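You operate a simulated robot arm through the tools that you are given. There is no shell and no other tool. Be economical: measure what you need, move in short steps, check, and stop when the job is done.

You run a simulated two-armed robot. Do the job below in one go: nothing can be reset, and whatever is moved stays where it is left.

TASK
Put the bead cartridge marked "T3" from the table top on the bench in front of the bath.

Only the result counts: the job must be done as asked and must still hold three seconds after the hand-in. Knocking over, shifting, dropping, spilling or breaking anything else fails it.

THE ROBOT
Two 7-joint arms with two-finger parallel grippers on one trunk, on a base that drives. Base frame: it is fixed to the floor where the robot stands at the start and does not move with it; the origin is under the middle of the robot, x ahead of it, y to its left, z up. Readings come in mm, degrees, newtons and seconds.
The left shoulder is at the start at [70, 133, 1201], the right one opposite. With the tool pointing down near the work surface each hand reaches from about 100 to 640 mm from the robot's upright axis, wherever it stands, measured 20 degrees to its own side. Places, roughly: bench in front of the bath [2300, -2500, 900]. Payload 1.57 kg a hand.
Tool frame (each hand has its own): the origin (TCP) lies between the finger pads and is the grasp point; the fingertips stand 30 mm ahead of it; z points along the fingers, y is the line along which they close. The gripper opens to 80 mm. The fingers are 17 mm wide and 12 mm thick; the gripper's body (40 by 82 mm) begins 80 mm behind the TCP.
Orientation is that of the tool frame in the base frame, as a unit quaternion [x, y, z, w]. With the fingers straight down and closing along the base's y, the tool's x points along the base's -x, its y along +y and its z along -z.

THE INTERFACE
- The arms move only by the tool servo_tool. It takes "left_deltas", "right_deltas" or both (then of equal length, played together; a hand with none holds still); each is a list of rows, each a list of 7 numbers: the shift along the tool's x, y, z in units of 150 mm (1.0 is 150 mm), then the turn, a rotation vector about the tool's x, y, z in units of 90 degrees (1.0 is 90 degrees), then the finger opening in m, from 0 to 0.08. In form: [[tx, ty, tz, rx, ry, rz, claw], ...]. A call has 1 to 20 rows; each row is the pose to reach, as a shift and turn from the pose commanded when the call began, along the tool's axes at that moment. A call with a number of a shift or a turn outside -1 to 1 is refused whole. Each row takes 0.2 s and may step no farther than 50 mm and 8.6 degrees from the row before; otherwise, or with a gripper value out of range, the whole call is refused. Where a pose cannot be reached the arm comes as near as it can. A force on the tool above 40 N (or 10 N above the force at the start of the call, whichever is more), or a blocked arm, ends the call early, and 0.2 s more pass. Each finger travels about 153 mm/s and halts on what it meets, pressing with about 22 N; the grip force reading is that of the motor and also rises with nothing between the fingers. The clock runs only during rows and for 0.2 s after the last one: add rows that repeat a pose to give the fingers time. The reply holds the time, the measured pose of the TCP, the force on the tool along the base axes, the opening and the grip force, in the units named above and with some noise.
- Cameras (640 x 400 px; columns grow to the right, rows downward): "scene" is now at [123.4, -33.1, 1413.9]; the picture's right is [-0.41, -0.91, 0.00], its down [-0.65, 0.29, -0.70] and it looks along [0.64, -0.28, -0.71] (base axes); focal length 262 px, centre (320, 200). "left" rides on the left gripper at [72, 7, -122] in its tool frame; the picture's right is [-0.09, 1.00, 0.00], its down [-0.84, -0.08, -0.54] and it looks along [-0.54, -0.05, 0.84] (tool axes); focal length 238 px, centre (320, 200). "right" rides on the right gripper at [72, -7, -122] in its tool frame; the picture's right is [0.09, 1.00, 0.00], its down [-0.84, 0.08, -0.54] and it looks along [-0.54, 0.05, 0.84] (tool axes); focal length 238 px, centre (320, 200). There is no depth. A picture from a camera that has moved, and an enlarged one, comes with that camera's place and axes in the base frame and with its lens.
- capture(camera): a new picture of that camera. The clock stands still meanwhile.
- move_column(by): slides the trunk up (or, below 0, down) by that many mm; the arms and the scene camera ride with it, the base frame stays. It gives what a move gives, with no picture.
- steer(legs): drives the robot by 1 to 6 legs, each [ahead, left, turn to the left] in mm, mm and degrees, along the robot's own axes; the way and the turn of a leg run together, so that a leg with both is an arc; at most 1500 mm and 180 degrees a leg. The arms and the cameras ride along, it lands a little off, and it stops where it bumps. It gives what a move gives.
- aim_head(pan, tilt): turns the head with the scene camera to pan (to the left, within 86 degrees either way) and tilt (down, from -29 to 69), counted from straight ahead of the robot. It gives what a move gives.
- zoom(camera, box): a new picture of the part [left, top, right, bottom] of that camera's present view, enlarged. The clock stands still meanwhile.
- close_job(): hands the job in; it is judged then, once.

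Go step by step. Nothing tells you exact positions but the pictures and the camera data: compare them with the known pose of the tool, close in by small moves and look again before you grip or let go. The budget is 120 turns and 108 pictures, counting those below and the enlarged ones. Unless the task says otherwise, let go and move clear before handing in, and close with one line.

The tools are called after ">>>" by a JSON object that holds its "fn" and its "kwargs". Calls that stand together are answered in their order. servo_tool: Moves the arms, as the interface text tells. Its arguments: {"type":"object","properties":{"left_deltas":{"type":"array"},"right_deltas":{"type":"array"}},"required":[]} The other tools are called the same way: move_column (by) slides the trunk up or down; steer (legs) drives the base; aim_head (pan, tilt) turns the head that bears the scene camera; capture (camera) takes a picture; zoom (camera, box) takes an enlarged picture of a part of a camera's view; close_job () hands the job in.

At the start:

```text
time: 0.0
left_tcp_pos: [389.1, -8.5, 1168.8]
left_ee_rot: [0.0, 1.0, 0.0, 0.001]
left_force: [-0.4, 1.2, -0.6]
left_finger_gap: 80.0
left_grasp_force: 0.1
right_tcp_pos: [248.6, -331.3, 1207.2]
right_ee_rot: [0.0, 1.0, 0.0, 0.0]
right_force: [-0.3, -0.3, -1.2]
right_finger_gap: 80.0
right_grasp_force: 0.2
trunk travel left (down, up): [-775.0, 165.0]
robot x, y, heading: [-0.7, 1.0, -0.0]
head pan, tilt: [-23.9, 45.5]
```

scene: 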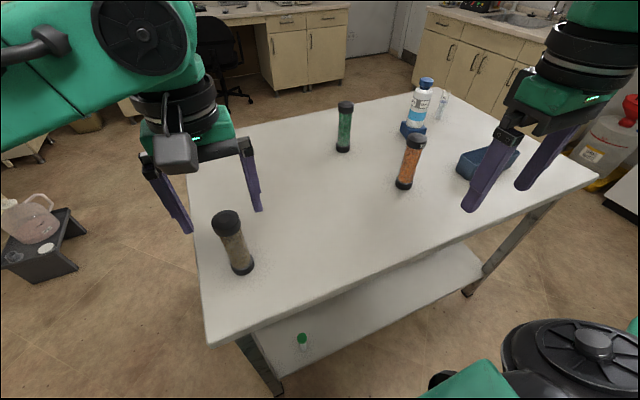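
right: 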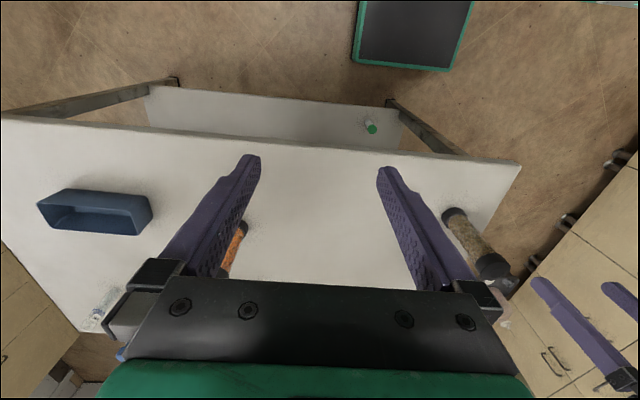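
left: 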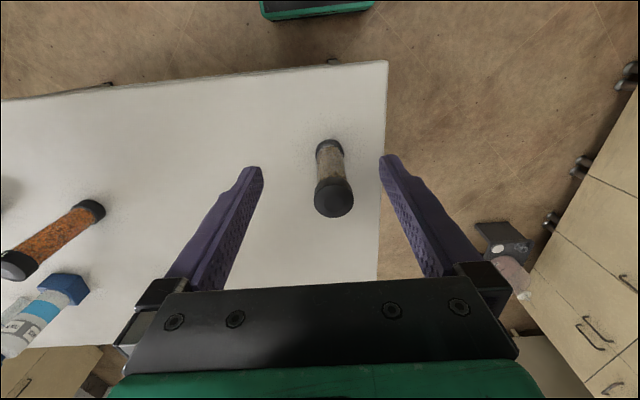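

I see three cartridges standing on the table: tan, green and orange. I'll zoom in to look for the T3 mark.

>>> {"fn": "zoom", "kwargs": {"camera": "scene", "box": [300, 60, 500, 200]}}

>>> {"fn": "zoom", "kwargs": {"camera": "scene", "box": [180, 190, 300, 290]}}

>>> {"fn": "zoom", "kwargs": {"camera": "left", "box": [270, 120, 400, 230]}}

```text
2.86 times, centred on (400, 130) of scene
camera zoom: at [123.4, -33.1, 1413.9], right [-0.41, -0.91, 0.0], down [-0.65, 0.29, -0.7], along [0.64, -0.28, -0.71], focal length 749 px, centre (91, 400)
```

zoom: 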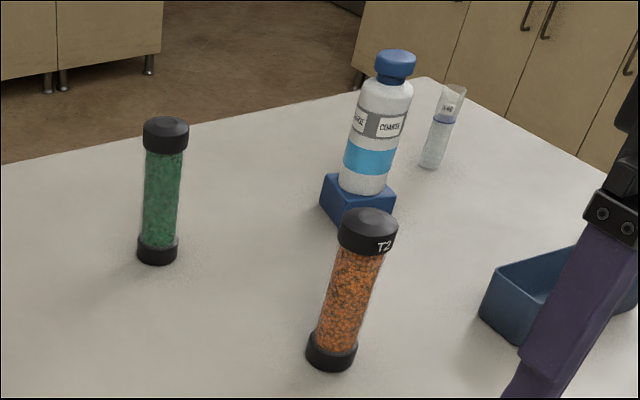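

```text
4.00 times, centred on (240, 240) of scene
camera zoom: at [123.4, -33.1, 1413.9], right [-0.41, -0.91, 0.0], down [-0.65, 0.29, -0.7], along [0.64, -0.28, -0.71], focal length 1049 px, centre (640, 40)
```

zoom: 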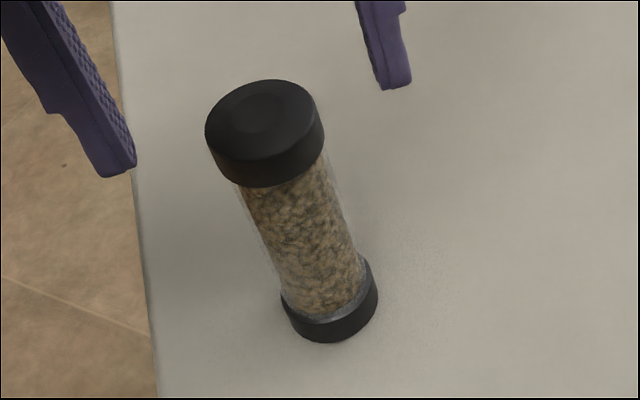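

```text
3.64 times, centred on (335, 175) of left
camera zoom: at [317.9, -1.9, 1290.0], right [0.09, 1.0, 0.0], down [0.84, -0.08, 0.54], along [0.54, -0.05, -0.84], focal length 867 px, centre (266, 291)
```

zoom: 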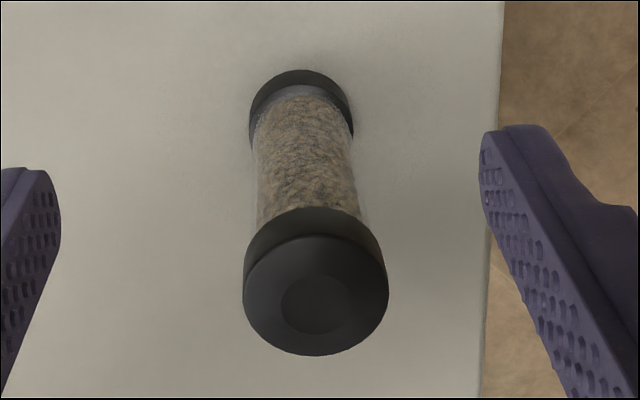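

The orange one is T2, so T3 is either tan or green, and neither mark faces me. I'll pan the head to see the room and the destination before I drive around.

>>> {"fn": "aim_head", "kwargs": {"pan": -50, "tilt": 15}}

>>> {"fn": "capture", "kwargs": {"camera": "scene"}}

>>> {"fn": "aim_head", "kwargs": {"pan": 50, "tilt": 30}}

>>> {"fn": "capture", "kwargs": {"camera": "scene"}}

```text
time: 1.0
left_tcp_pos: [389.4, -8.3, 1167.8]
left_ee_rot: [0.0, 1.0, 0.0, 0.0]
left_force: [1.1, 0.1, -0.5]
left_finger_gap: 79.9
left_grasp_force: 0.0
right_tcp_pos: [249.5, -330.1, 1207.3]
right_ee_rot: [0.0, 1.0, 0.001, 0.0]
right_force: [0.6, -0.1, -0.4]
right_finger_gap: 80.1
right_grasp_force: 0.0
trunk travel left (down, up): [-775.0, 165.0]
robot x, y, heading: [-1.1, -0.7, 0.2]
head pan, tilt: [-50.0, 15.0]
```

```text
101 pictures are left
camera scene: at [109.5, -71.7, 1461.4], right [-0.77, -0.64, 0.0], down [-0.17, 0.2, -0.97], along [0.62, -0.74, -0.26], focal length 262 px, centre (320, 200)
```

scene: 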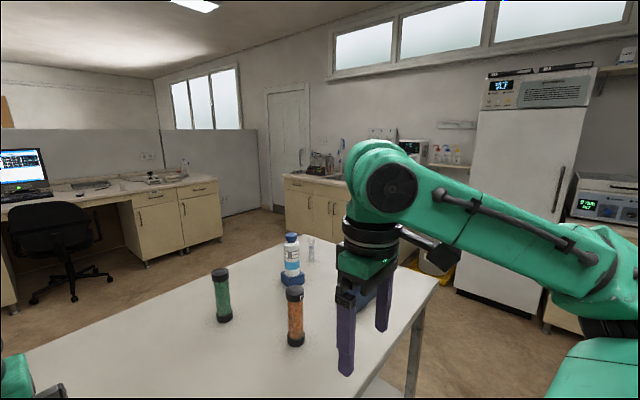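

```text
time: 2.7
left_tcp_pos: [388.4, -9.7, 1168.3]
left_ee_rot: [0.0, 1.0, 0.0, 0.0]
left_force: [-0.2, -0.2, 0.1]
left_finger_gap: 80.1
left_grasp_force: 0.0
right_tcp_pos: [248.9, -330.4, 1207.1]
right_ee_rot: [0.0, 1.0, 0.0, 0.001]
right_force: [0.1, 0.7, -0.6]
right_finger_gap: 80.0
right_grasp_force: 0.1
trunk travel left (down, up): [-775.0, 165.0]
robot x, y, heading: [-0.7, 3.3, 0.3]
head pan, tilt: [50.0, 30.0]
```

```text
100 pictures are left
camera scene: at [107.7, 68.9, 1437.3], right [0.77, -0.64, 0.0], down [-0.32, -0.38, -0.87], along [0.56, 0.66, -0.5], focal length 262 px, centre (320, 200)
```

scene: 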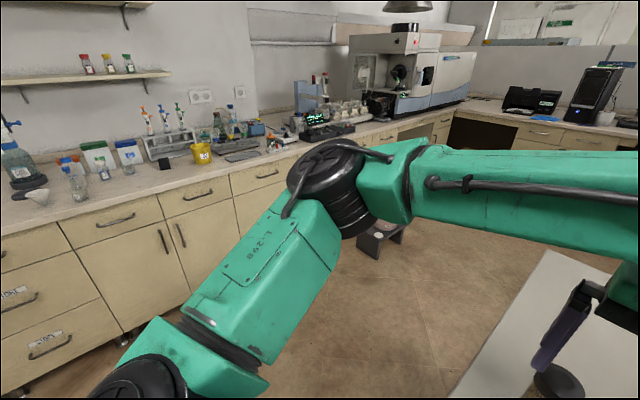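

The destination counter lies to the far right. Next I'll swing the left wrist camera to the tan cartridge's left side to look for its mark.

>>> {"fn": "servo_tool", "kwargs": {"left_deltas": [[-0.05, 0.1, 0, 0, 0, 0.09, 0.08], [-0.1, 0.2, 0, 0, 0, 0.18, 0.08], [-0.15, 0.3, 0, 0, 0, 0.27, 0.08], [-0.2, 0.4, 0, 0, 0, 0.36, 0.08], [-0.25, 0.5, 0, 0, 0, 0.45, 0.08], [-0.3, 0.6, 0, 0, 0, 0.54, 0.08], [-0.35, 0.7, 0, 0, 0, 0.63, 0.08], [-0.4, 0.8, 0, 0, 0, 0.72, 0.08], [-0.45, 0.9, 0, 0, 0, 0.81, 0.08], [-0.5, 0.95, 0, 0, 0, 0.9, 0.08], [-0.53, 1.0, 0, 0, 0, 0.99, 0.08]]}}

>>> {"fn": "capture", "kwargs": {"camera": "left"}}

```text
time: 5.1
left_tcp_pos: [470.3, 142.5, 1169.4]
left_ee_rot: [0.702, 0.712, 0.001, 0.0]
left_force: [0.4, -0.8, 0.0]
left_finger_gap: 80.0
left_grasp_force: 0.1
right_tcp_pos: [248.6, -329.4, 1207.1]
right_ee_rot: [0.0, 1.0, 0.0, 0.0]
right_force: [0.2, -0.4, -0.3]
right_finger_gap: 80.0
right_grasp_force: 0.0
trunk travel left (down, up): [-775.0, 165.0]
robot x, y, heading: [3.4, 2.3, -0.2]
head pan, tilt: [50.0, 30.0]
```

```text
99 pictures are left
camera left: at [475.1, 214.2, 1290.3], right [1.0, -0.08, 0.0], down [-0.07, -0.84, 0.54], along [-0.04, -0.54, -0.84], focal length 238 px, centre (320, 200)
```

left: 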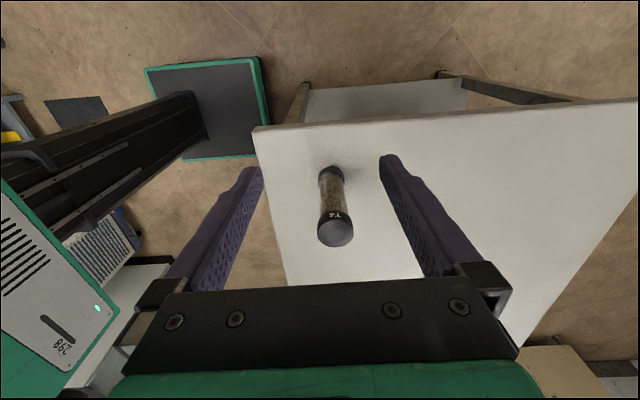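

>>> {"fn": "zoom", "kwargs": {"camera": "left", "box": [300, 190, 372, 255]}}

```text
6.15 times, centred on (336, 222) of left
camera zoom: at [475.1, 214.2, 1290.3], right [1.0, -0.08, 0.0], down [-0.07, -0.84, 0.54], along [-0.04, -0.54, -0.84], focal length 1467 px, centre (222, 62)
```

zoom: 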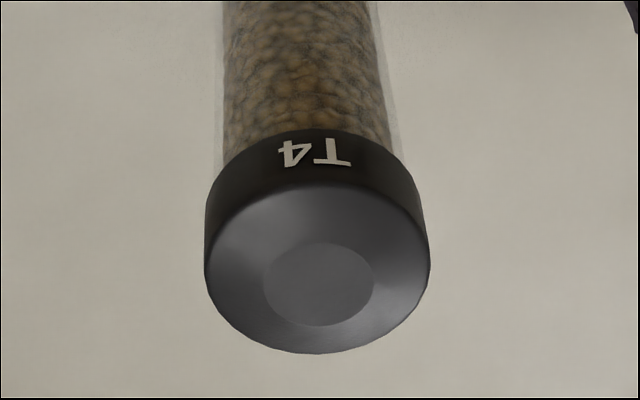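

Tan is T4 and orange is T2, so green, at about (796, -417), should be T3; I'll check its mark up close. It is only about 250 mm from the table's far edge, so I'll tuck the left arm in and drive round the left end to the far side.

>>> {"fn": "servo_tool", "kwargs": {"left_deltas": [[0.09, -0.09, -0.03, 0, 0, -0.09, 0.08], [0.18, -0.18, -0.06, 0, 0, -0.18, 0.08], [0.27, -0.27, -0.09, 0, 0, -0.27, 0.08], [0.36, -0.36, -0.12, 0, 0, -0.36, 0.08], [0.45, -0.45, -0.15, 0, 0, -0.45, 0.08], [0.54, -0.54, -0.18, 0, 0, -0.54, 0.08], [0.63, -0.63, -0.21, 0, 0, -0.63, 0.08], [0.72, -0.72, -0.24, 0, 0, -0.72, 0.08], [0.8, -0.81, -0.25, 0, 0, -0.81, 0.08], [0.8, -0.9, -0.25, 0, 0, -0.9, 0.08], [0.8, -1.0, -0.25, 0, 0, -0.99, 0.08]]}}

>>> {"fn": "steer", "kwargs": {"legs": [[0, 620, 0]]}}

>>> {"fn": "aim_head", "kwargs": {"pan": 0, "tilt": 35}}

>>> {"fn": "capture", "kwargs": {"camera": "scene"}}

```text
time: 7.5
left_tcp_pos: [316.6, 258.8, 1203.7]
left_ee_rot: [-0.002, 1.0, 0.0, 0.0]
left_force: [0.1, 0.4, 1.2]
left_finger_gap: 80.2
left_grasp_force: 0.0
right_tcp_pos: [248.0, -330.7, 1208.2]
right_ee_rot: [0.001, 1.0, 0.0, 0.0]
right_force: [0.0, -0.6, -0.5]
right_finger_gap: 80.1
right_grasp_force: 0.0
trunk travel left (down, up): [-775.0, 165.0]
robot x, y, heading: [-1.1, -2.3, 0.1]
head pan, tilt: [50.0, 30.0]
```

```text
time: 11.0
left_tcp_pos: [311.7, 885.0, 1203.9]
left_ee_rot: [-0.005, 1.0, 0.001, 0.0]
left_force: [1.1, 0.5, 0.4]
left_finger_gap: 79.9
left_grasp_force: 0.0
right_tcp_pos: [249.1, 294.7, 1206.7]
right_ee_rot: [-0.006, 1.0, 0.001, 0.0]
right_force: [0.6, 0.1, -0.3]
right_finger_gap: 79.9
right_grasp_force: 0.0
trunk travel left (down, up): [-775.0, 165.0]
robot x, y, heading: [-4.5, 620.2, 0.7]
head pan, tilt: [50.0, 30.0]
```

```text
time: 12.2
left_tcp_pos: [312.7, 886.1, 1204.7]
left_ee_rot: [-0.006, 1.0, 0.001, -0.001]
left_force: [-0.6, -0.9, 0.7]
left_finger_gap: 79.8
left_grasp_force: 0.0
right_tcp_pos: [248.5, 296.4, 1207.2]
right_ee_rot: [-0.005, 1.0, 0.0, 0.001]
right_force: [0.2, -0.7, 0.2]
right_finger_gap: 80.3
right_grasp_force: 0.0
trunk travel left (down, up): [-775.0, 165.0]
robot x, y, heading: [-2.6, 628.2, 0.5]
head pan, tilt: [0.0, 35.0]
```

```text
97 pictures are left
camera scene: at [134.3, 625.0, 1429.5], right [0.01, -1.0, 0.0], down [-0.57, -0.01, -0.82], along [0.82, 0.01, -0.57], focal length 262 px, centre (320, 200)
```

scene: 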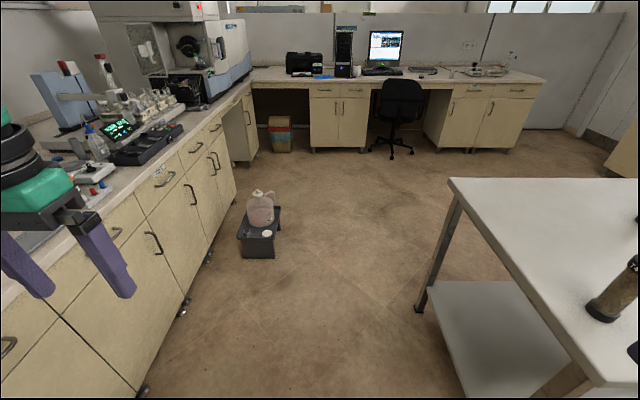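

The way along y≈620 is clear, with the stool at x≥1580 and y≥950. I'll drive to the far side of the table and turn to face it.

>>> {"fn": "steer", "kwargs": {"legs": [[1080, 0, 0], [420, -400, 0], [0, -450, 0], [0, 0, 179]]}}

>>> {"fn": "aim_head", "kwargs": {"pan": 10, "tilt": 40}}

>>> {"fn": "capture", "kwargs": {"camera": "scene"}}

```text
time: 30.2
left_tcp_pos: [1174.8, -453.2, 1204.8]
left_ee_rot: [1.0, -0.026, 0.0, 0.0]
left_force: [-0.1, 0.4, -0.1]
left_finger_gap: 80.5
left_grasp_force: 0.1
right_tcp_pos: [1274.9, 132.5, 1207.5]
right_ee_rot: [1.0, -0.027, 0.0, 0.0]
right_force: [-0.5, 0.3, 0.6]
right_finger_gap: 80.1
right_grasp_force: 0.0
trunk travel left (down, up): [-775.0, 165.0]
robot x, y, heading: [1504.3, -209.7, 177.4]
head pan, tilt: [0.0, 35.0]
```

```text
time: 30.9
left_tcp_pos: [1174.8, -453.9, 1205.0]
left_ee_rot: [1.0, -0.025, 0.0, 0.0]
left_force: [0.7, -0.5, -0.2]
left_finger_gap: 80.0
left_grasp_force: 0.1
right_tcp_pos: [1274.7, 132.0, 1208.1]
right_ee_rot: [1.0, -0.025, 0.001, 0.0]
right_force: [-0.3, 1.0, 0.8]
right_finger_gap: 80.1
right_grasp_force: 0.2
trunk travel left (down, up): [-775.0, 165.0]
robot x, y, heading: [1503.1, -213.1, 177.0]
head pan, tilt: [10.0, 40.0]
```

```text
96 pictures are left
camera scene: at [1371.1, -219.2, 1422.0], right [-0.12, 0.99, 0.0], down [0.64, 0.08, -0.77], along [-0.76, -0.09, -0.64], focal length 262 px, centre (320, 200)
```

scene: 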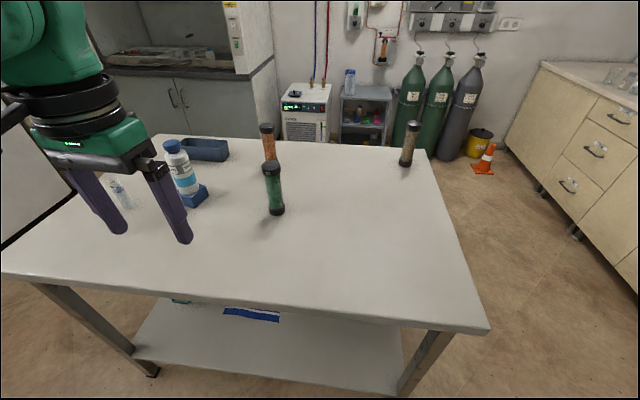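

>>> {"fn": "zoom", "kwargs": {"camera": "scene", "box": [160, 110, 320, 220]}}

>>> {"fn": "capture", "kwargs": {"camera": "left"}}

```text
3.64 times, centred on (240, 165) of scene
camera zoom: at [1371.1, -219.2, 1422.0], right [-0.12, 0.99, 0.0], down [0.64, 0.08, -0.77], along [-0.76, -0.09, -0.64], focal length 954 px, centre (611, 327)
```

zoom: 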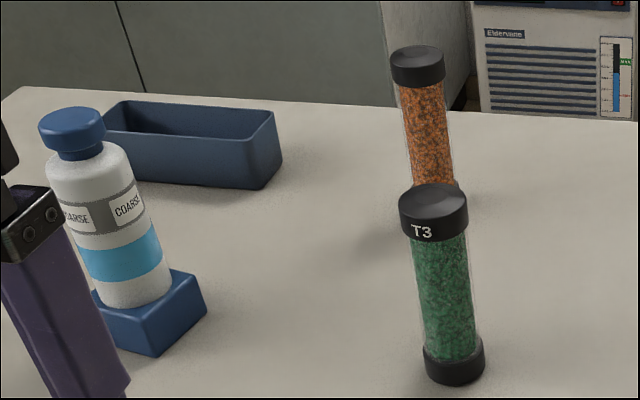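

```text
94 pictures are left
camera left: at [1246.7, -463.4, 1326.8], right [-0.14, -0.99, 0.0], down [-0.83, 0.12, 0.54], along [-0.54, 0.08, -0.84], focal length 238 px, centre (320, 200)
```

left: 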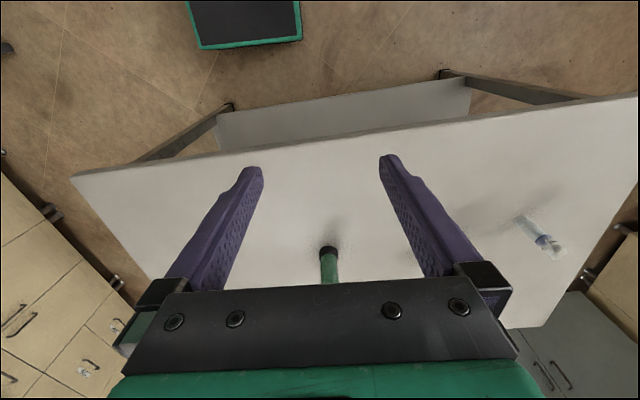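

Green is confirmed as T3: centre about (800, -418), top at z≈1053. I'll drive 150 mm nearer so it comes within reach of the left hand.

>>> {"fn": "steer", "kwargs": {"legs": [[150, 0, 0]]}}

>>> {"fn": "capture", "kwargs": {"camera": "scene"}}

```text
time: 32.3
left_tcp_pos: [1029.7, -446.4, 1206.6]
left_ee_rot: [1.0, -0.026, -0.002, 0.0]
left_force: [0.0, 0.9, -0.4]
left_finger_gap: 79.9
left_grasp_force: 0.2
right_tcp_pos: [1129.9, 140.2, 1207.7]
right_ee_rot: [1.0, -0.026, -0.001, 0.0]
right_force: [0.9, 0.4, -0.1]
right_finger_gap: 79.9
right_grasp_force: 0.0
trunk travel left (down, up): [-775.0, 165.0]
robot x, y, heading: [1357.7, -202.5, 176.8]
head pan, tilt: [10.0, 40.0]
```

```text
93 pictures are left
camera scene: at [1226.3, -211.5, 1422.3], right [-0.12, 0.99, 0.0], down [0.64, 0.08, -0.77], along [-0.76, -0.09, -0.64], focal length 262 px, centre (320, 200)
```

scene: 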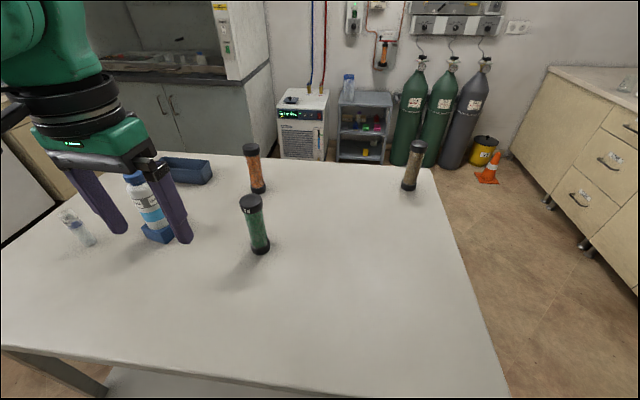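

The cartridge sits at about (797, -418). I'll move the left hand over it at a safe height.

>>> {"fn": "servo_tool", "kwargs": {"left_deltas": [[-0.25, -0.03, 0, 0, 0, 0, 0.08], [-0.5, -0.05, 0, 0, 0, 0, 0.08], [-0.75, -0.08, 0, 0, 0, 0, 0.08], [-1.0, -0.11, 0, 0, 0, 0, 0.08]]}}

>>> {"fn": "servo_tool", "kwargs": {"left_deltas": [[-0.2, 0, 0, 0, 0, 0, 0.08], [-0.4, 0, 0, 0, 0, 0, 0.08], [-0.55, 0, 0, 0, 0, 0, 0.08], [-0.55, 0, 0, 0, 0, 0, 0.08]]}}

>>> {"fn": "capture", "kwargs": {"camera": "left"}}

>>> {"fn": "capture", "kwargs": {"camera": "scene"}}

```text
time: 33.3
left_tcp_pos: [876.2, -421.6, 1204.5]
left_ee_rot: [1.0, -0.027, 0.0, 0.0]
left_force: [-1.5, -0.1, -0.3]
left_finger_gap: 80.1
left_grasp_force: 0.0
right_tcp_pos: [1125.5, 140.9, 1206.6]
right_ee_rot: [1.0, -0.026, 0.001, 0.002]
right_force: [-1.2, -0.4, -1.1]
right_finger_gap: 80.1
right_grasp_force: 0.1
trunk travel left (down, up): [-775.0, 165.0]
robot x, y, heading: [1357.3, -204.1, 177.0]
head pan, tilt: [10.0, 40.0]
```

```text
time: 34.3
left_tcp_pos: [796.5, -416.8, 1203.2]
left_ee_rot: [1.0, -0.026, 0.0, 0.0]
left_force: [-0.4, -0.3, 0.5]
left_finger_gap: 80.0
left_grasp_force: 0.1
right_tcp_pos: [1126.5, 139.7, 1208.2]
right_ee_rot: [1.0, -0.026, 0.0, 0.0]
right_force: [0.0, 0.2, 0.0]
right_finger_gap: 80.0
right_grasp_force: 0.2
trunk travel left (down, up): [-775.0, 165.0]
robot x, y, heading: [1360.7, -201.2, 177.2]
head pan, tilt: [10.0, 40.0]
```

```text
92 pictures are left
camera left: at [867.8, -426.0, 1325.1], right [-0.14, -0.99, 0.0], down [-0.83, 0.12, 0.54], along [-0.54, 0.08, -0.84], focal length 238 px, centre (320, 200)
```

left: 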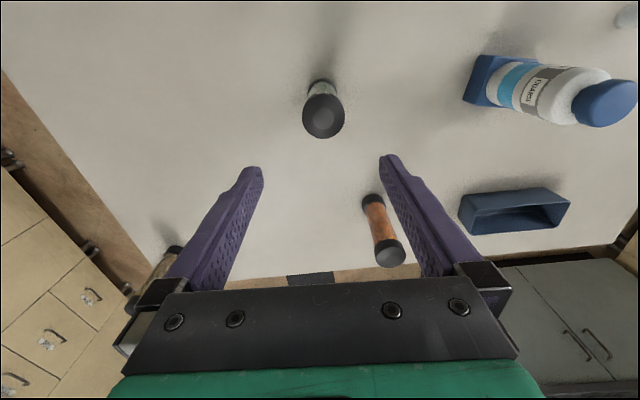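

```text
91 pictures are left
camera scene: at [1223.6, -211.8, 1422.0], right [-0.12, 0.99, 0.0], down [0.64, 0.08, -0.77], along [-0.76, -0.09, -0.64], focal length 262 px, centre (320, 200)
```

scene: 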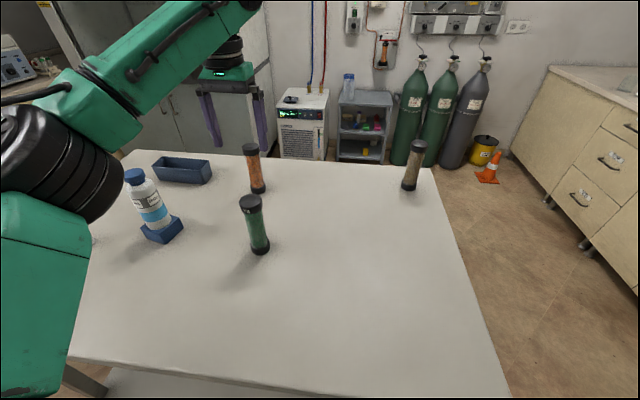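

The hand is centred to within a few mm. I'll descend in stages and watch that the elbow stays clear of the bottle.

>>> {"fn": "servo_tool", "kwargs": {"left_deltas": [[0.013, 0.01, 0.15, 0, 0, 0, 0.08], [0.013, 0.01, 0.35, 0, 0, 0, 0.08], [0.013, 0.01, 0.55, 0, 0, 0, 0.08], [0.013, 0.01, 0.55, 0, 0, 0, 0.08]]}}

>>> {"fn": "capture", "kwargs": {"camera": "scene"}}

>>> {"fn": "capture", "kwargs": {"camera": "left"}}

```text
time: 35.3
left_tcp_pos: [798.8, -416.7, 1121.9]
left_ee_rot: [1.0, -0.027, -0.001, 0.0]
left_force: [0.1, -0.4, 0.2]
left_finger_gap: 79.9
left_grasp_force: 0.0
right_tcp_pos: [1127.3, 140.3, 1207.6]
right_ee_rot: [1.0, -0.026, 0.001, 0.0]
right_force: [-0.3, 0.1, -0.3]
right_finger_gap: 80.1
right_grasp_force: 0.0
trunk travel left (down, up): [-775.0, 165.0]
robot x, y, heading: [1361.4, -205.6, 176.8]
head pan, tilt: [10.0, 40.0]
```

```text
90 pictures are left
camera scene: at [1223.4, -211.2, 1422.0], right [-0.12, 0.99, 0.0], down [0.64, 0.08, -0.77], along [-0.76, -0.09, -0.64], focal length 262 px, centre (320, 200)
```

scene: 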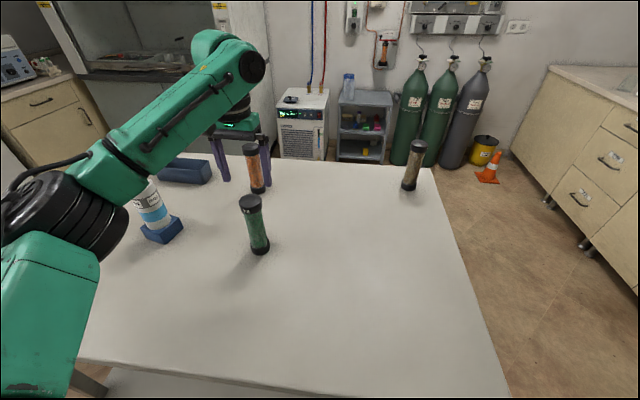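

```text
89 pictures are left
camera left: at [870.5, -426.7, 1244.1], right [-0.14, -0.99, 0.0], down [-0.83, 0.12, 0.54], along [-0.54, 0.08, -0.84], focal length 238 px, centre (320, 200)
```

left: 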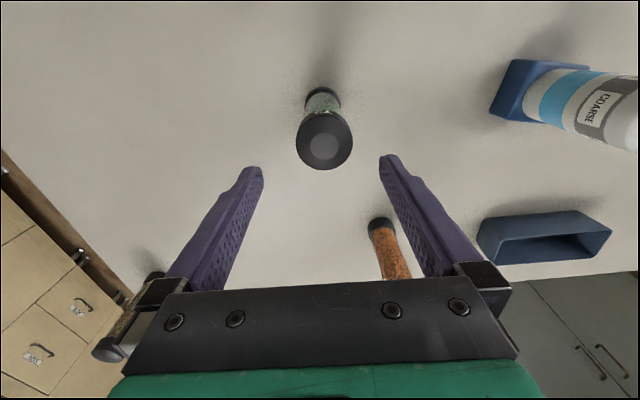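

Still centred, and the elbow is clear of the bottle. I'll descend the last 86 mm with the fingers either side of the cap.

>>> {"fn": "servo_tool", "kwargs": {"left_deltas": [[0.0, 0.015, 0.15, 0, 0, 0, 0.08], [0.0, 0.015, 0.3, 0, 0, 0, 0.08], [0.0, 0.015, 0.45, 0, 0, 0, 0.08], [0.0, 0.015, 0.57, 0, 0, 0, 0.08], [0.0, 0.015, 0.57, 0, 0, 0, 0.08]]}}

>>> {"fn": "capture", "kwargs": {"camera": "scene"}}

>>> {"fn": "capture", "kwargs": {"camera": "left"}}

```text
time: 36.5
left_tcp_pos: [798.0, -420.4, 1035.3]
left_ee_rot: [1.0, -0.027, 0.0, 0.0]
left_force: [-0.5, -0.4, 0.1]
left_finger_gap: 80.2
left_grasp_force: 0.0
right_tcp_pos: [1127.4, 139.7, 1207.6]
right_ee_rot: [1.0, -0.026, 0.0, 0.0]
right_force: [0.2, -0.2, -0.6]
right_finger_gap: 79.8
right_grasp_force: 0.0
trunk travel left (down, up): [-775.0, 165.0]
robot x, y, heading: [1359.1, -203.0, 177.2]
head pan, tilt: [10.0, 40.0]
```

```text
88 pictures are left
camera scene: at [1223.3, -211.3, 1421.9], right [-0.12, 0.99, 0.0], down [0.64, 0.08, -0.77], along [-0.76, -0.09, -0.64], focal length 262 px, centre (320, 200)
```

scene: 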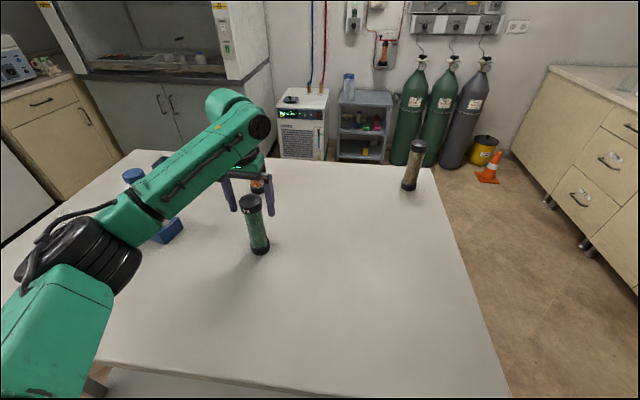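

```text
87 pictures are left
camera left: at [870.3, -430.0, 1158.4], right [-0.14, -0.99, 0.0], down [-0.83, 0.12, 0.54], along [-0.54, 0.08, -0.84], focal length 238 px, centre (320, 200)
```

left: 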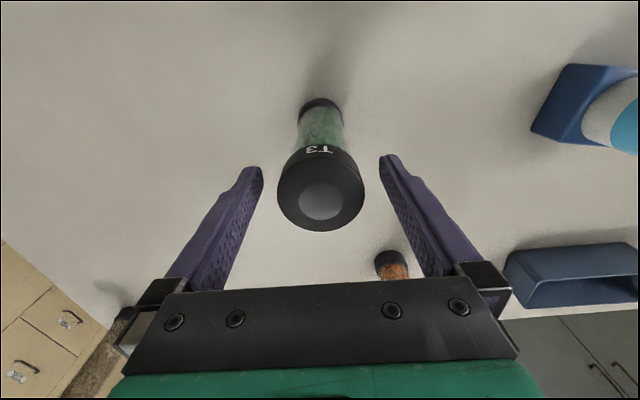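

The cap is centred between the fingers at the TCP depth, so I'll close and check the grip.

>>> {"fn": "servo_tool", "kwargs": {"left_deltas": [[0, 0, 0.03, 0, 0, 0, 0.06], [0, 0, 0.03, 0, 0, 0, 0.045], [0, 0, 0.03, 0, 0, 0, 0.03], [0, 0, 0.03, 0, 0, 0, 0.02], [0, 0, 0.03, 0, 0, 0, 0.02]]}}

>>> {"fn": "capture", "kwargs": {"camera": "left"}}

```text
time: 37.7
left_tcp_pos: [798.6, -419.4, 1032.1]
left_ee_rot: [1.0, -0.027, 0.0, 0.0]
left_force: [-1.3, -2.2, 2.5]
left_finger_gap: 49.4
left_grasp_force: 22.1
right_tcp_pos: [1127.2, 139.1, 1207.6]
right_ee_rot: [1.0, -0.026, 0.0, 0.0]
right_force: [-0.3, 0.4, -0.1]
right_finger_gap: 79.9
right_grasp_force: 0.0
trunk travel left (down, up): [-775.0, 165.0]
robot x, y, heading: [1357.1, -198.9, 177.0]
head pan, tilt: [10.0, 40.0]
```

```text
86 pictures are left
camera left: at [870.0, -430.3, 1154.3], right [-0.14, -0.99, 0.0], down [-0.83, 0.12, 0.54], along [-0.54, 0.08, -0.84], focal length 238 px, centre (320, 200)
```

left: 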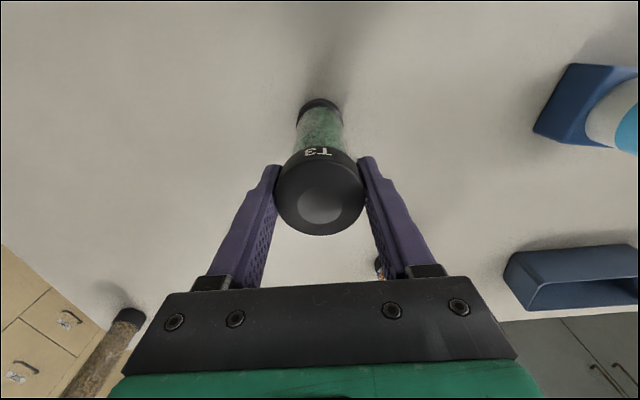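

The grip is firm: 49 mm gap at 22 N. I'll lift straight up.

>>> {"fn": "servo_tool", "kwargs": {"left_deltas": [[0, 0, -0.1, 0, 0, 0, 0.02], [0, 0, -0.25, 0, 0, 0, 0.02], [0, 0, -0.45, 0, 0, 0, 0.02], [0, 0, -0.65, 0, 0, 0, 0.02], [0, 0, -0.85, 0, 0, 0, 0.02], [0, 0, -1.0, 0, 0, 0, 0.02], [0, 0, -1.0, 0, 0, 0, 0.02]]}}

>>> {"fn": "capture", "kwargs": {"camera": "scene"}}

>>> {"fn": "capture", "kwargs": {"camera": "left"}}

```text
time: 39.3
left_tcp_pos: [797.6, -421.5, 1183.7]
left_ee_rot: [1.0, -0.027, 0.0, 0.001]
left_force: [0.1, -0.1, -2.3]
left_finger_gap: 49.8
left_grasp_force: 21.7
right_tcp_pos: [1125.6, 140.0, 1206.9]
right_ee_rot: [1.0, -0.026, 0.0, 0.0]
right_force: [0.4, -0.3, -0.4]
right_finger_gap: 80.1
right_grasp_force: 0.1
trunk travel left (down, up): [-775.0, 165.0]
robot x, y, heading: [1359.3, -201.8, 176.9]
head pan, tilt: [10.0, 40.0]
```

```text
85 pictures are left
camera scene: at [1222.1, -211.9, 1421.8], right [-0.12, 0.99, 0.0], down [0.64, 0.08, -0.77], along [-0.76, -0.09, -0.64], focal length 262 px, centre (320, 200)
```

scene: 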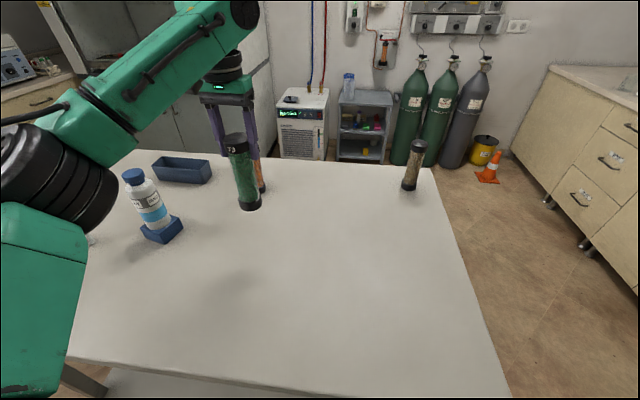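

```text
84 pictures are left
camera left: at [868.9, -430.5, 1305.8], right [-0.14, -0.99, 0.0], down [-0.83, 0.12, 0.54], along [-0.54, 0.08, -0.84], focal length 238 px, centre (320, 200)
```

left: 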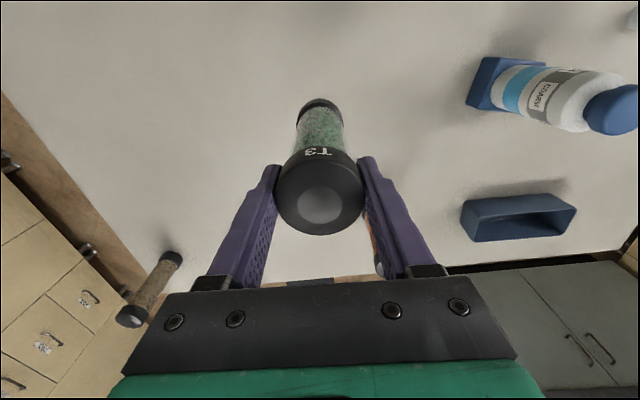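

T3 is held upright and lifted clear. I'll pull the hand in, back away from the table, then turn toward the bench.

>>> {"fn": "servo_tool", "kwargs": {"left_deltas": [[0.15, 0, 0, 0, 0, 0, 0.02], [0.35, 0, 0, 0, 0, 0, 0.02], [0.55, 0, 0, 0, 0, 0, 0.02], [0.75, 0, 0, 0, 0, 0, 0.02], [0.9, 0, 0, 0, 0, 0, 0.02], [1.0, 0, 0, 0, 0, 0, 0.02]]}}

>>> {"fn": "steer", "kwargs": {"legs": [[-650, 0, 0], [0, 0, 93]]}}

>>> {"fn": "aim_head", "kwargs": {"pan": 0, "tilt": 25}}

>>> {"fn": "capture", "kwargs": {"camera": "scene"}}

```text
time: 40.7
left_tcp_pos: [948.8, -427.7, 1181.9]
left_ee_rot: [1.0, -0.026, 0.0, 0.0]
left_force: [0.1, -0.4, -4.1]
left_finger_gap: 49.3
left_grasp_force: 21.1
right_tcp_pos: [1126.8, 138.6, 1206.5]
right_ee_rot: [1.0, -0.026, 0.0, 0.001]
right_force: [-0.3, -0.5, 0.3]
right_finger_gap: 80.2
right_grasp_force: 0.1
trunk travel left (down, up): [-775.0, 165.0]
robot x, y, heading: [1360.6, -205.7, 177.0]
head pan, tilt: [10.0, 40.0]
```

```text
time: 48.3
left_tcp_pos: [2263.1, -638.7, 1182.8]
left_ee_rot: [0.709, 0.705, -0.001, 0.0]
left_force: [-0.2, 0.0, -3.0]
left_finger_gap: 49.4
left_grasp_force: 21.9
right_tcp_pos: [1686.5, -486.5, 1208.1]
right_ee_rot: [0.709, 0.705, -0.001, 0.0]
right_force: [0.1, -0.7, 0.2]
right_finger_gap: 80.0
right_grasp_force: 0.0
trunk travel left (down, up): [-775.0, 165.0]
robot x, y, heading: [2018.0, -238.4, -90.2]
head pan, tilt: [10.0, 40.0]
```

```text
time: 49.1
left_tcp_pos: [2262.2, -639.0, 1182.2]
left_ee_rot: [0.709, 0.705, 0.0, 0.0]
left_force: [0.5, 0.1, -3.4]
left_finger_gap: 49.4
left_grasp_force: 21.8
right_tcp_pos: [1687.1, -486.5, 1207.0]
right_ee_rot: [0.709, 0.705, 0.0, 0.0]
right_force: [-0.9, -0.3, 0.1]
right_finger_gap: 79.9
right_grasp_force: 0.0
trunk travel left (down, up): [-775.0, 165.0]
robot x, y, heading: [2019.3, -235.7, -90.5]
head pan, tilt: [0.0, 25.0]
```

```text
83 pictures are left
camera scene: at [2017.4, -382.2, 1445.1], right [-1.0, 0.0, 0.0], down [0.0, 0.42, -0.91], along [0.0, -0.91, -0.42], focal length 262 px, centre (320, 200)
```

scene: 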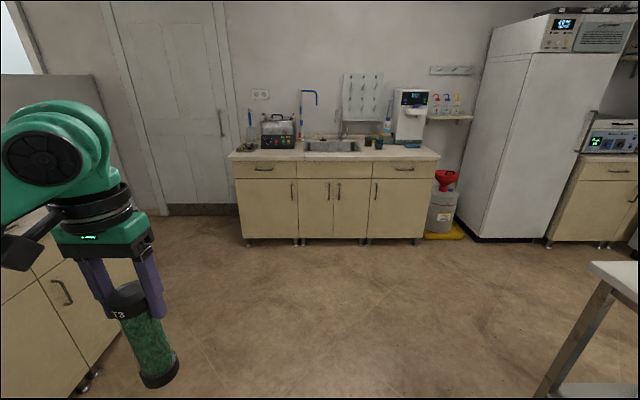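

The bath is the metal box left of the sink, and the target spot on the counter in front of it is near (2300, -2500). I'll drive closer and look.

>>> {"fn": "steer", "kwargs": {"legs": [[1380, 90, 0]]}}

>>> {"fn": "aim_head", "kwargs": {"pan": 10, "tilt": 35}}

>>> {"fn": "capture", "kwargs": {"camera": "scene"}}

```text
time: 56.0
left_tcp_pos: [2311.2, -2023.4, 1181.2]
left_ee_rot: [0.72, 0.694, 0.0, 0.0]
left_force: [-0.1, 0.5, -3.6]
left_finger_gap: 49.5
left_grasp_force: 22.2
right_tcp_pos: [1740.2, -1852.7, 1206.2]
right_ee_rot: [0.72, 0.694, 0.0, 0.0]
right_force: [0.0, 0.5, -0.2]
right_finger_gap: 80.3
right_grasp_force: 0.1
trunk travel left (down, up): [-775.0, 165.0]
robot x, y, heading: [2074.9, -1620.5, -92.0]
head pan, tilt: [0.0, 25.0]
```

```text
time: 56.7
left_tcp_pos: [2309.6, -2024.6, 1181.1]
left_ee_rot: [0.72, 0.694, 0.0, 0.0]
left_force: [0.1, -0.1, -2.7]
left_finger_gap: 49.3
left_grasp_force: 22.1
right_tcp_pos: [1739.0, -1854.4, 1207.4]
right_ee_rot: [0.72, 0.694, 0.0, 0.0]
right_force: [0.3, -0.1, -0.2]
right_finger_gap: 80.1
right_grasp_force: 0.1
trunk travel left (down, up): [-775.0, 165.0]
robot x, y, heading: [2079.5, -1615.6, -92.2]
head pan, tilt: [10.0, 35.0]
```

```text
82 pictures are left
camera scene: at [2088.9, -1755.2, 1429.5], right [-0.99, -0.14, 0.0], down [-0.08, 0.57, -0.82], along [0.11, -0.81, -0.57], focal length 262 px, centre (320, 200)
```

scene: 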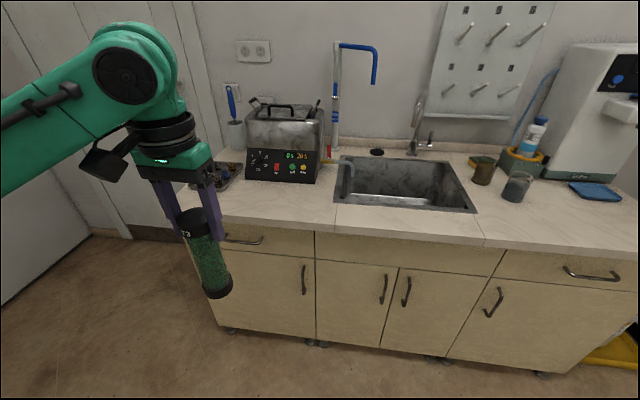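

>>> {"fn": "zoom", "kwargs": {"camera": "scene", "box": [190, 90, 390, 240]}}

>>> {"fn": "capture", "kwargs": {"camera": "left"}}

```text
2.67 times, centred on (290, 165) of scene
camera zoom: at [2088.9, -1755.2, 1429.5], right [-0.99, -0.14, 0.0], down [-0.08, 0.57, -0.82], along [0.11, -0.81, -0.57], focal length 699 px, centre (400, 293)
```

zoom: 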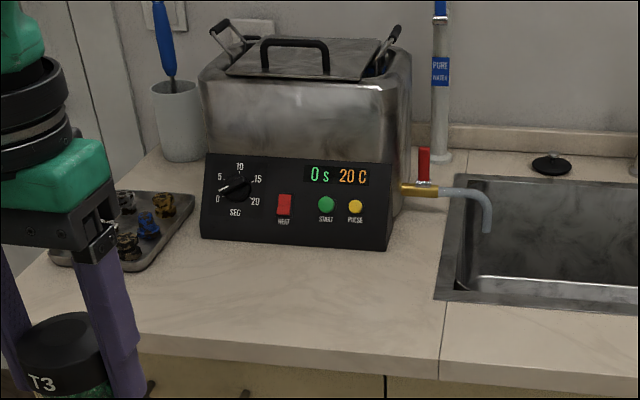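

```text
80 pictures are left
camera left: at [2320.0, -1952.8, 1303.8], right [0.99, -0.13, 0.0], down [-0.11, -0.83, 0.54], along [-0.07, -0.54, -0.84], focal length 238 px, centre (320, 200)
```

left: 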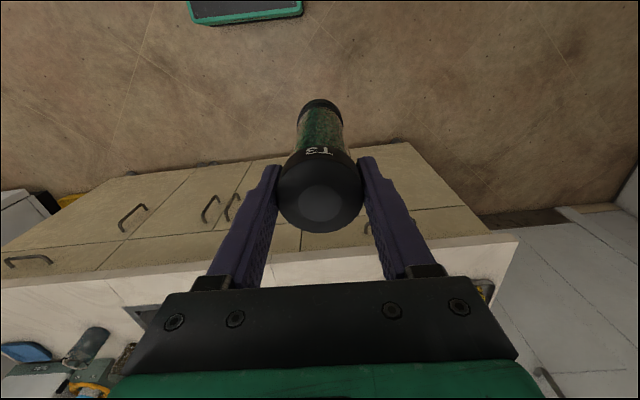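

The bath's front is at y≈-2610, spanning x 2223–2507, and the counter edge is at y≈-2365. I'll aim for (2320, -2490) and drive forward 350 mm.

>>> {"fn": "steer", "kwargs": {"legs": [[350, 0, 1.5]]}}

>>> {"fn": "capture", "kwargs": {"camera": "scene"}}

>>> {"fn": "capture", "kwargs": {"camera": "left"}}

```text
time: 59.0
left_tcp_pos: [2314.2, -2376.7, 1182.2]
left_ee_rot: [0.71, 0.704, 0.0, 0.0]
left_force: [-0.5, 0.1, -3.4]
left_finger_gap: 49.6
left_grasp_force: 22.5
right_tcp_pos: [1737.7, -2223.3, 1207.8]
right_ee_rot: [0.71, 0.705, 0.0, 0.001]
right_force: [0.4, -0.2, 0.3]
right_finger_gap: 79.9
right_grasp_force: 0.1
trunk travel left (down, up): [-775.0, 165.0]
robot x, y, heading: [2072.9, -1975.3, -90.3]
head pan, tilt: [10.0, 35.0]
```

```text
79 pictures are left
camera scene: at [2085.0, -2113.3, 1429.6], right [-0.99, -0.17, 0.0], down [-0.1, 0.56, -0.82], along [0.14, -0.81, -0.57], focal length 262 px, centre (320, 200)
```

scene: 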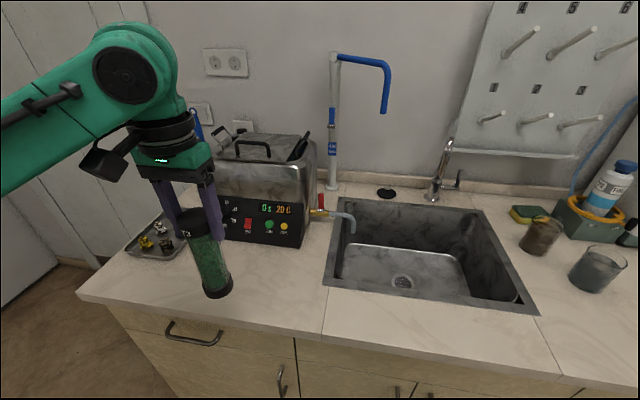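

```text
78 pictures are left
camera left: at [2321.8, -2304.2, 1304.4], right [0.99, -0.1, 0.0], down [-0.08, -0.84, 0.54], along [-0.05, -0.54, -0.84], focal length 238 px, centre (320, 200)
```

left: 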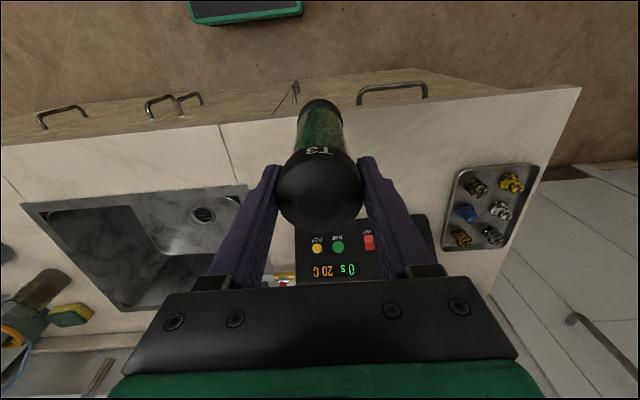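

I'll move the hand over (2340, -2495), between the counter edge and the bath panel, then lower partway and check.

>>> {"fn": "servo_tool", "kwargs": {"left_deltas": [[-0.2, 0.04, 0, 0, 0, 0, 0.02], [-0.4, 0.08, 0, 0, 0, 0, 0.02], [-0.6, 0.12, 0, 0, 0, 0, 0.02], [-0.787, 0.165, 0, 0, 0, 0, 0.02], [-0.787, 0.165, 0.15, 0, 0, 0, 0.02], [-0.787, 0.165, 0.35, 0, 0, 0, 0.02], [-0.787, 0.165, 0.55, 0, 0, 0, 0.02], [-0.787, 0.165, 0.7, 0, 0, 0, 0.02], [-0.787, 0.165, 0.7, 0, 0, 0, 0.02]]}}

>>> {"fn": "capture", "kwargs": {"camera": "scene"}}

>>> {"fn": "capture", "kwargs": {"camera": "left"}}

```text
time: 61.0
left_tcp_pos: [2337.5, -2496.8, 1077.6]
left_ee_rot: [0.71, 0.704, 0.0, 0.0]
left_force: [-0.6, -0.1, -3.7]
left_finger_gap: 49.4
left_grasp_force: 22.5
right_tcp_pos: [1739.1, -2225.2, 1207.4]
right_ee_rot: [0.71, 0.705, 0.0, 0.0]
right_force: [0.3, 0.1, -1.1]
right_finger_gap: 80.3
right_grasp_force: 0.0
trunk travel left (down, up): [-775.0, 165.0]
robot x, y, heading: [2072.3, -1973.2, -90.4]
head pan, tilt: [10.0, 35.0]
```

```text
77 pictures are left
camera scene: at [2085.0, -2115.1, 1429.4], right [-0.99, -0.17, 0.0], down [-0.1, 0.57, -0.82], along [0.14, -0.81, -0.57], focal length 262 px, centre (320, 200)
```

scene: 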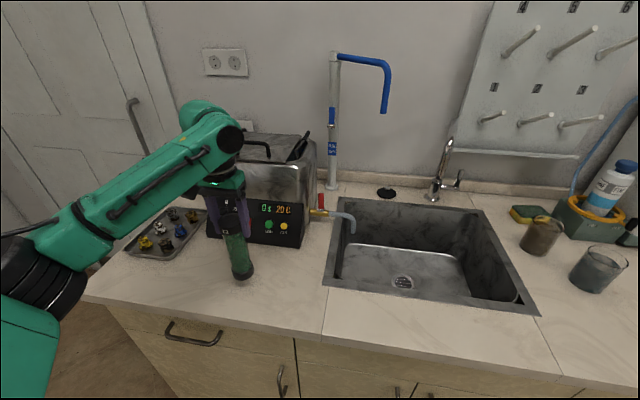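

```text
76 pictures are left
camera left: at [2344.7, -2424.5, 1198.4], right [0.99, -0.1, 0.0], down [-0.08, -0.84, 0.54], along [-0.05, -0.54, -0.84], focal length 238 px, centre (320, 200)
```

left: 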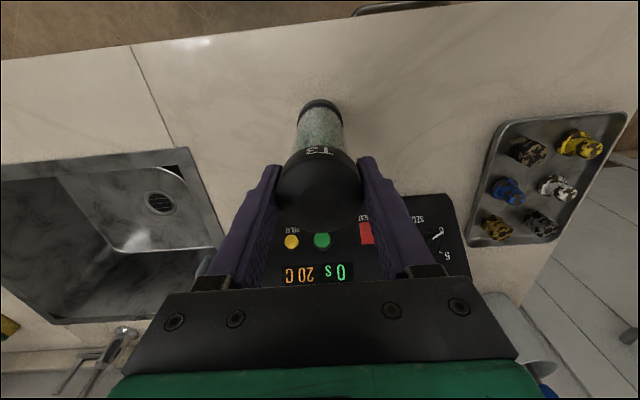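

The position looks good. I'll lower further and then feel for contact.

>>> {"fn": "servo_tool", "kwargs": {"left_deltas": [[0, 0, 0.06, 0, 0, 0, 0.02], [0, 0, 0.12, 0, 0, 0, 0.02], [0, 0, 0.16, 0, 0, 0, 0.02], [0, 0, 0.16, 0, 0, 0, 0.02]]}}

>>> {"fn": "zoom", "kwargs": {"camera": "scene", "box": [180, 170, 300, 300]}}

```text
time: 62.0
left_tcp_pos: [2337.6, -2496.0, 1053.4]
left_ee_rot: [0.71, 0.704, 0.001, 0.0]
left_force: [-0.1, -0.1, -2.8]
left_finger_gap: 49.4
left_grasp_force: 22.0
right_tcp_pos: [1738.6, -2224.1, 1206.6]
right_ee_rot: [0.71, 0.704, 0.001, 0.001]
right_force: [0.3, -0.1, 0.7]
right_finger_gap: 80.1
right_grasp_force: 0.1
trunk travel left (down, up): [-775.0, 165.0]
robot x, y, heading: [2071.6, -1974.0, -90.1]
head pan, tilt: [10.0, 35.0]
```

```text
3.08 times, centred on (240, 235) of scene
camera zoom: at [2085.1, -2115.3, 1429.4], right [-0.99, -0.17, 0.0], down [-0.1, 0.57, -0.82], along [0.14, -0.81, -0.57], focal length 807 px, centre (566, 92)
```

zoom: 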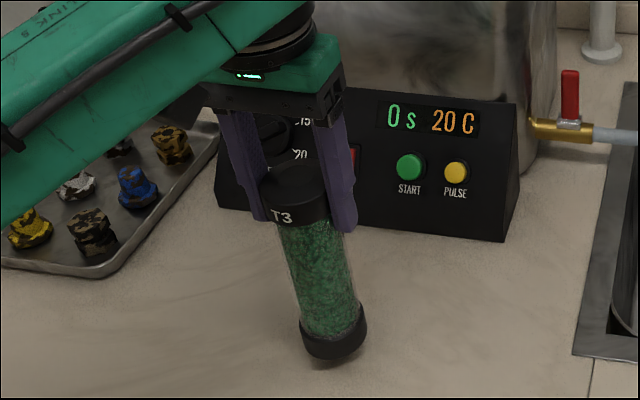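

>>> {"fn": "servo_tool", "kwargs": {"left_deltas": [[0, 0, 0.02, 0, 0, 0, 0.02], [0, 0, 0.04, 0, 0, 0, 0.02], [0, 0, 0.06, 0, 0, 0, 0.02], [0, 0, 0.06, 0, 0, 0, 0.02]]}}

>>> {"fn": "servo_tool", "kwargs": {"left_deltas": [[0, 0, 0.015, 0, 0, 0, 0.02], [0, 0, 0.03, 0, 0, 0, 0.02], [0, 0, 0.03, 0, 0, 0, 0.02]]}}

>>> {"fn": "zoom", "kwargs": {"camera": "scene", "box": [180, 170, 300, 300]}}

```text
time: 63.0
left_tcp_pos: [2339.2, -2496.2, 1043.0]
left_ee_rot: [0.71, 0.704, 0.0, 0.0]
left_force: [0.0, -0.1, -3.5]
left_finger_gap: 49.4
left_grasp_force: 22.2
right_tcp_pos: [1738.6, -2225.3, 1207.5]
right_ee_rot: [0.71, 0.704, -0.001, 0.0]
right_force: [-0.2, 0.9, -0.2]
right_finger_gap: 79.9
right_grasp_force: 0.0
trunk travel left (down, up): [-775.0, 165.0]
robot x, y, heading: [2069.6, -1977.2, -90.5]
head pan, tilt: [10.0, 35.0]
```

```text
time: 63.8
left_tcp_pos: [2339.5, -2496.4, 1039.5]
left_ee_rot: [0.709, 0.705, 0.0, 0.0]
left_force: [-0.6, -1.3, -3.9]
left_finger_gap: 49.5
left_grasp_force: 21.6
right_tcp_pos: [1738.9, -2223.9, 1206.5]
right_ee_rot: [0.71, 0.704, -0.001, 0.0]
right_force: [-0.4, 0.1, -0.9]
right_finger_gap: 80.0
right_grasp_force: 0.0
trunk travel left (down, up): [-775.0, 165.0]
robot x, y, heading: [2071.1, -1981.4, -90.4]
head pan, tilt: [10.0, 35.0]
```

```text
3.08 times, centred on (240, 235) of scene
camera zoom: at [2085.1, -2115.3, 1429.4], right [-0.99, -0.17, 0.0], down [-0.1, 0.57, -0.82], along [0.14, -0.81, -0.57], focal length 807 px, centre (566, 92)
```

zoom: 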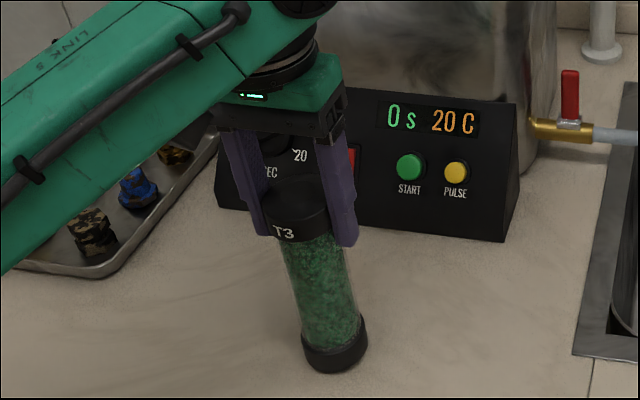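

No contact yet, but it is close. I'll keep lowering in small steps.

>>> {"fn": "servo_tool", "kwargs": {"left_deltas": [[0, 0, 0.013, 0, 0, 0, 0.02], [0, 0, 0.025, 0, 0, 0, 0.02], [0, 0, 0.025, 0, 0, 0, 0.02]]}}

>>> {"fn": "servo_tool", "kwargs": {"left_deltas": [[0, 0, 0.01, 0, 0, 0, 0.02], [0, 0, 0.02, 0, 0, 0, 0.02], [0, 0, 0.02, 0, 0, 0, 0.02]]}}

```text
time: 64.6
left_tcp_pos: [2338.0, -2495.5, 1036.5]
left_ee_rot: [0.709, 0.705, -0.001, 0.002]
left_force: [0.9, -1.4, 7.0]
left_finger_gap: 49.6
left_grasp_force: 22.1
right_tcp_pos: [1738.3, -2223.4, 1208.3]
right_ee_rot: [0.71, 0.704, -0.001, 0.001]
right_force: [0.2, 0.3, -0.5]
right_finger_gap: 80.1
right_grasp_force: 0.0
trunk travel left (down, up): [-775.0, 165.0]
robot x, y, heading: [2071.7, -1975.6, -90.4]
head pan, tilt: [10.0, 35.0]
```

```text
time: 65.4
left_tcp_pos: [2337.5, -2494.1, 1034.8]
left_ee_rot: [0.709, 0.705, -0.001, 0.002]
left_force: [2.0, -3.7, 19.1]
left_finger_gap: 49.5
left_grasp_force: 21.7
right_tcp_pos: [1738.2, -2221.8, 1207.7]
right_ee_rot: [0.71, 0.704, 0.0, 0.0]
right_force: [-0.1, -0.3, -0.3]
right_finger_gap: 79.9
right_grasp_force: 0.1
trunk travel left (down, up): [-775.0, 165.0]
robot x, y, heading: [2069.3, -1976.6, -90.2]
head pan, tilt: [10.0, 35.0]
```

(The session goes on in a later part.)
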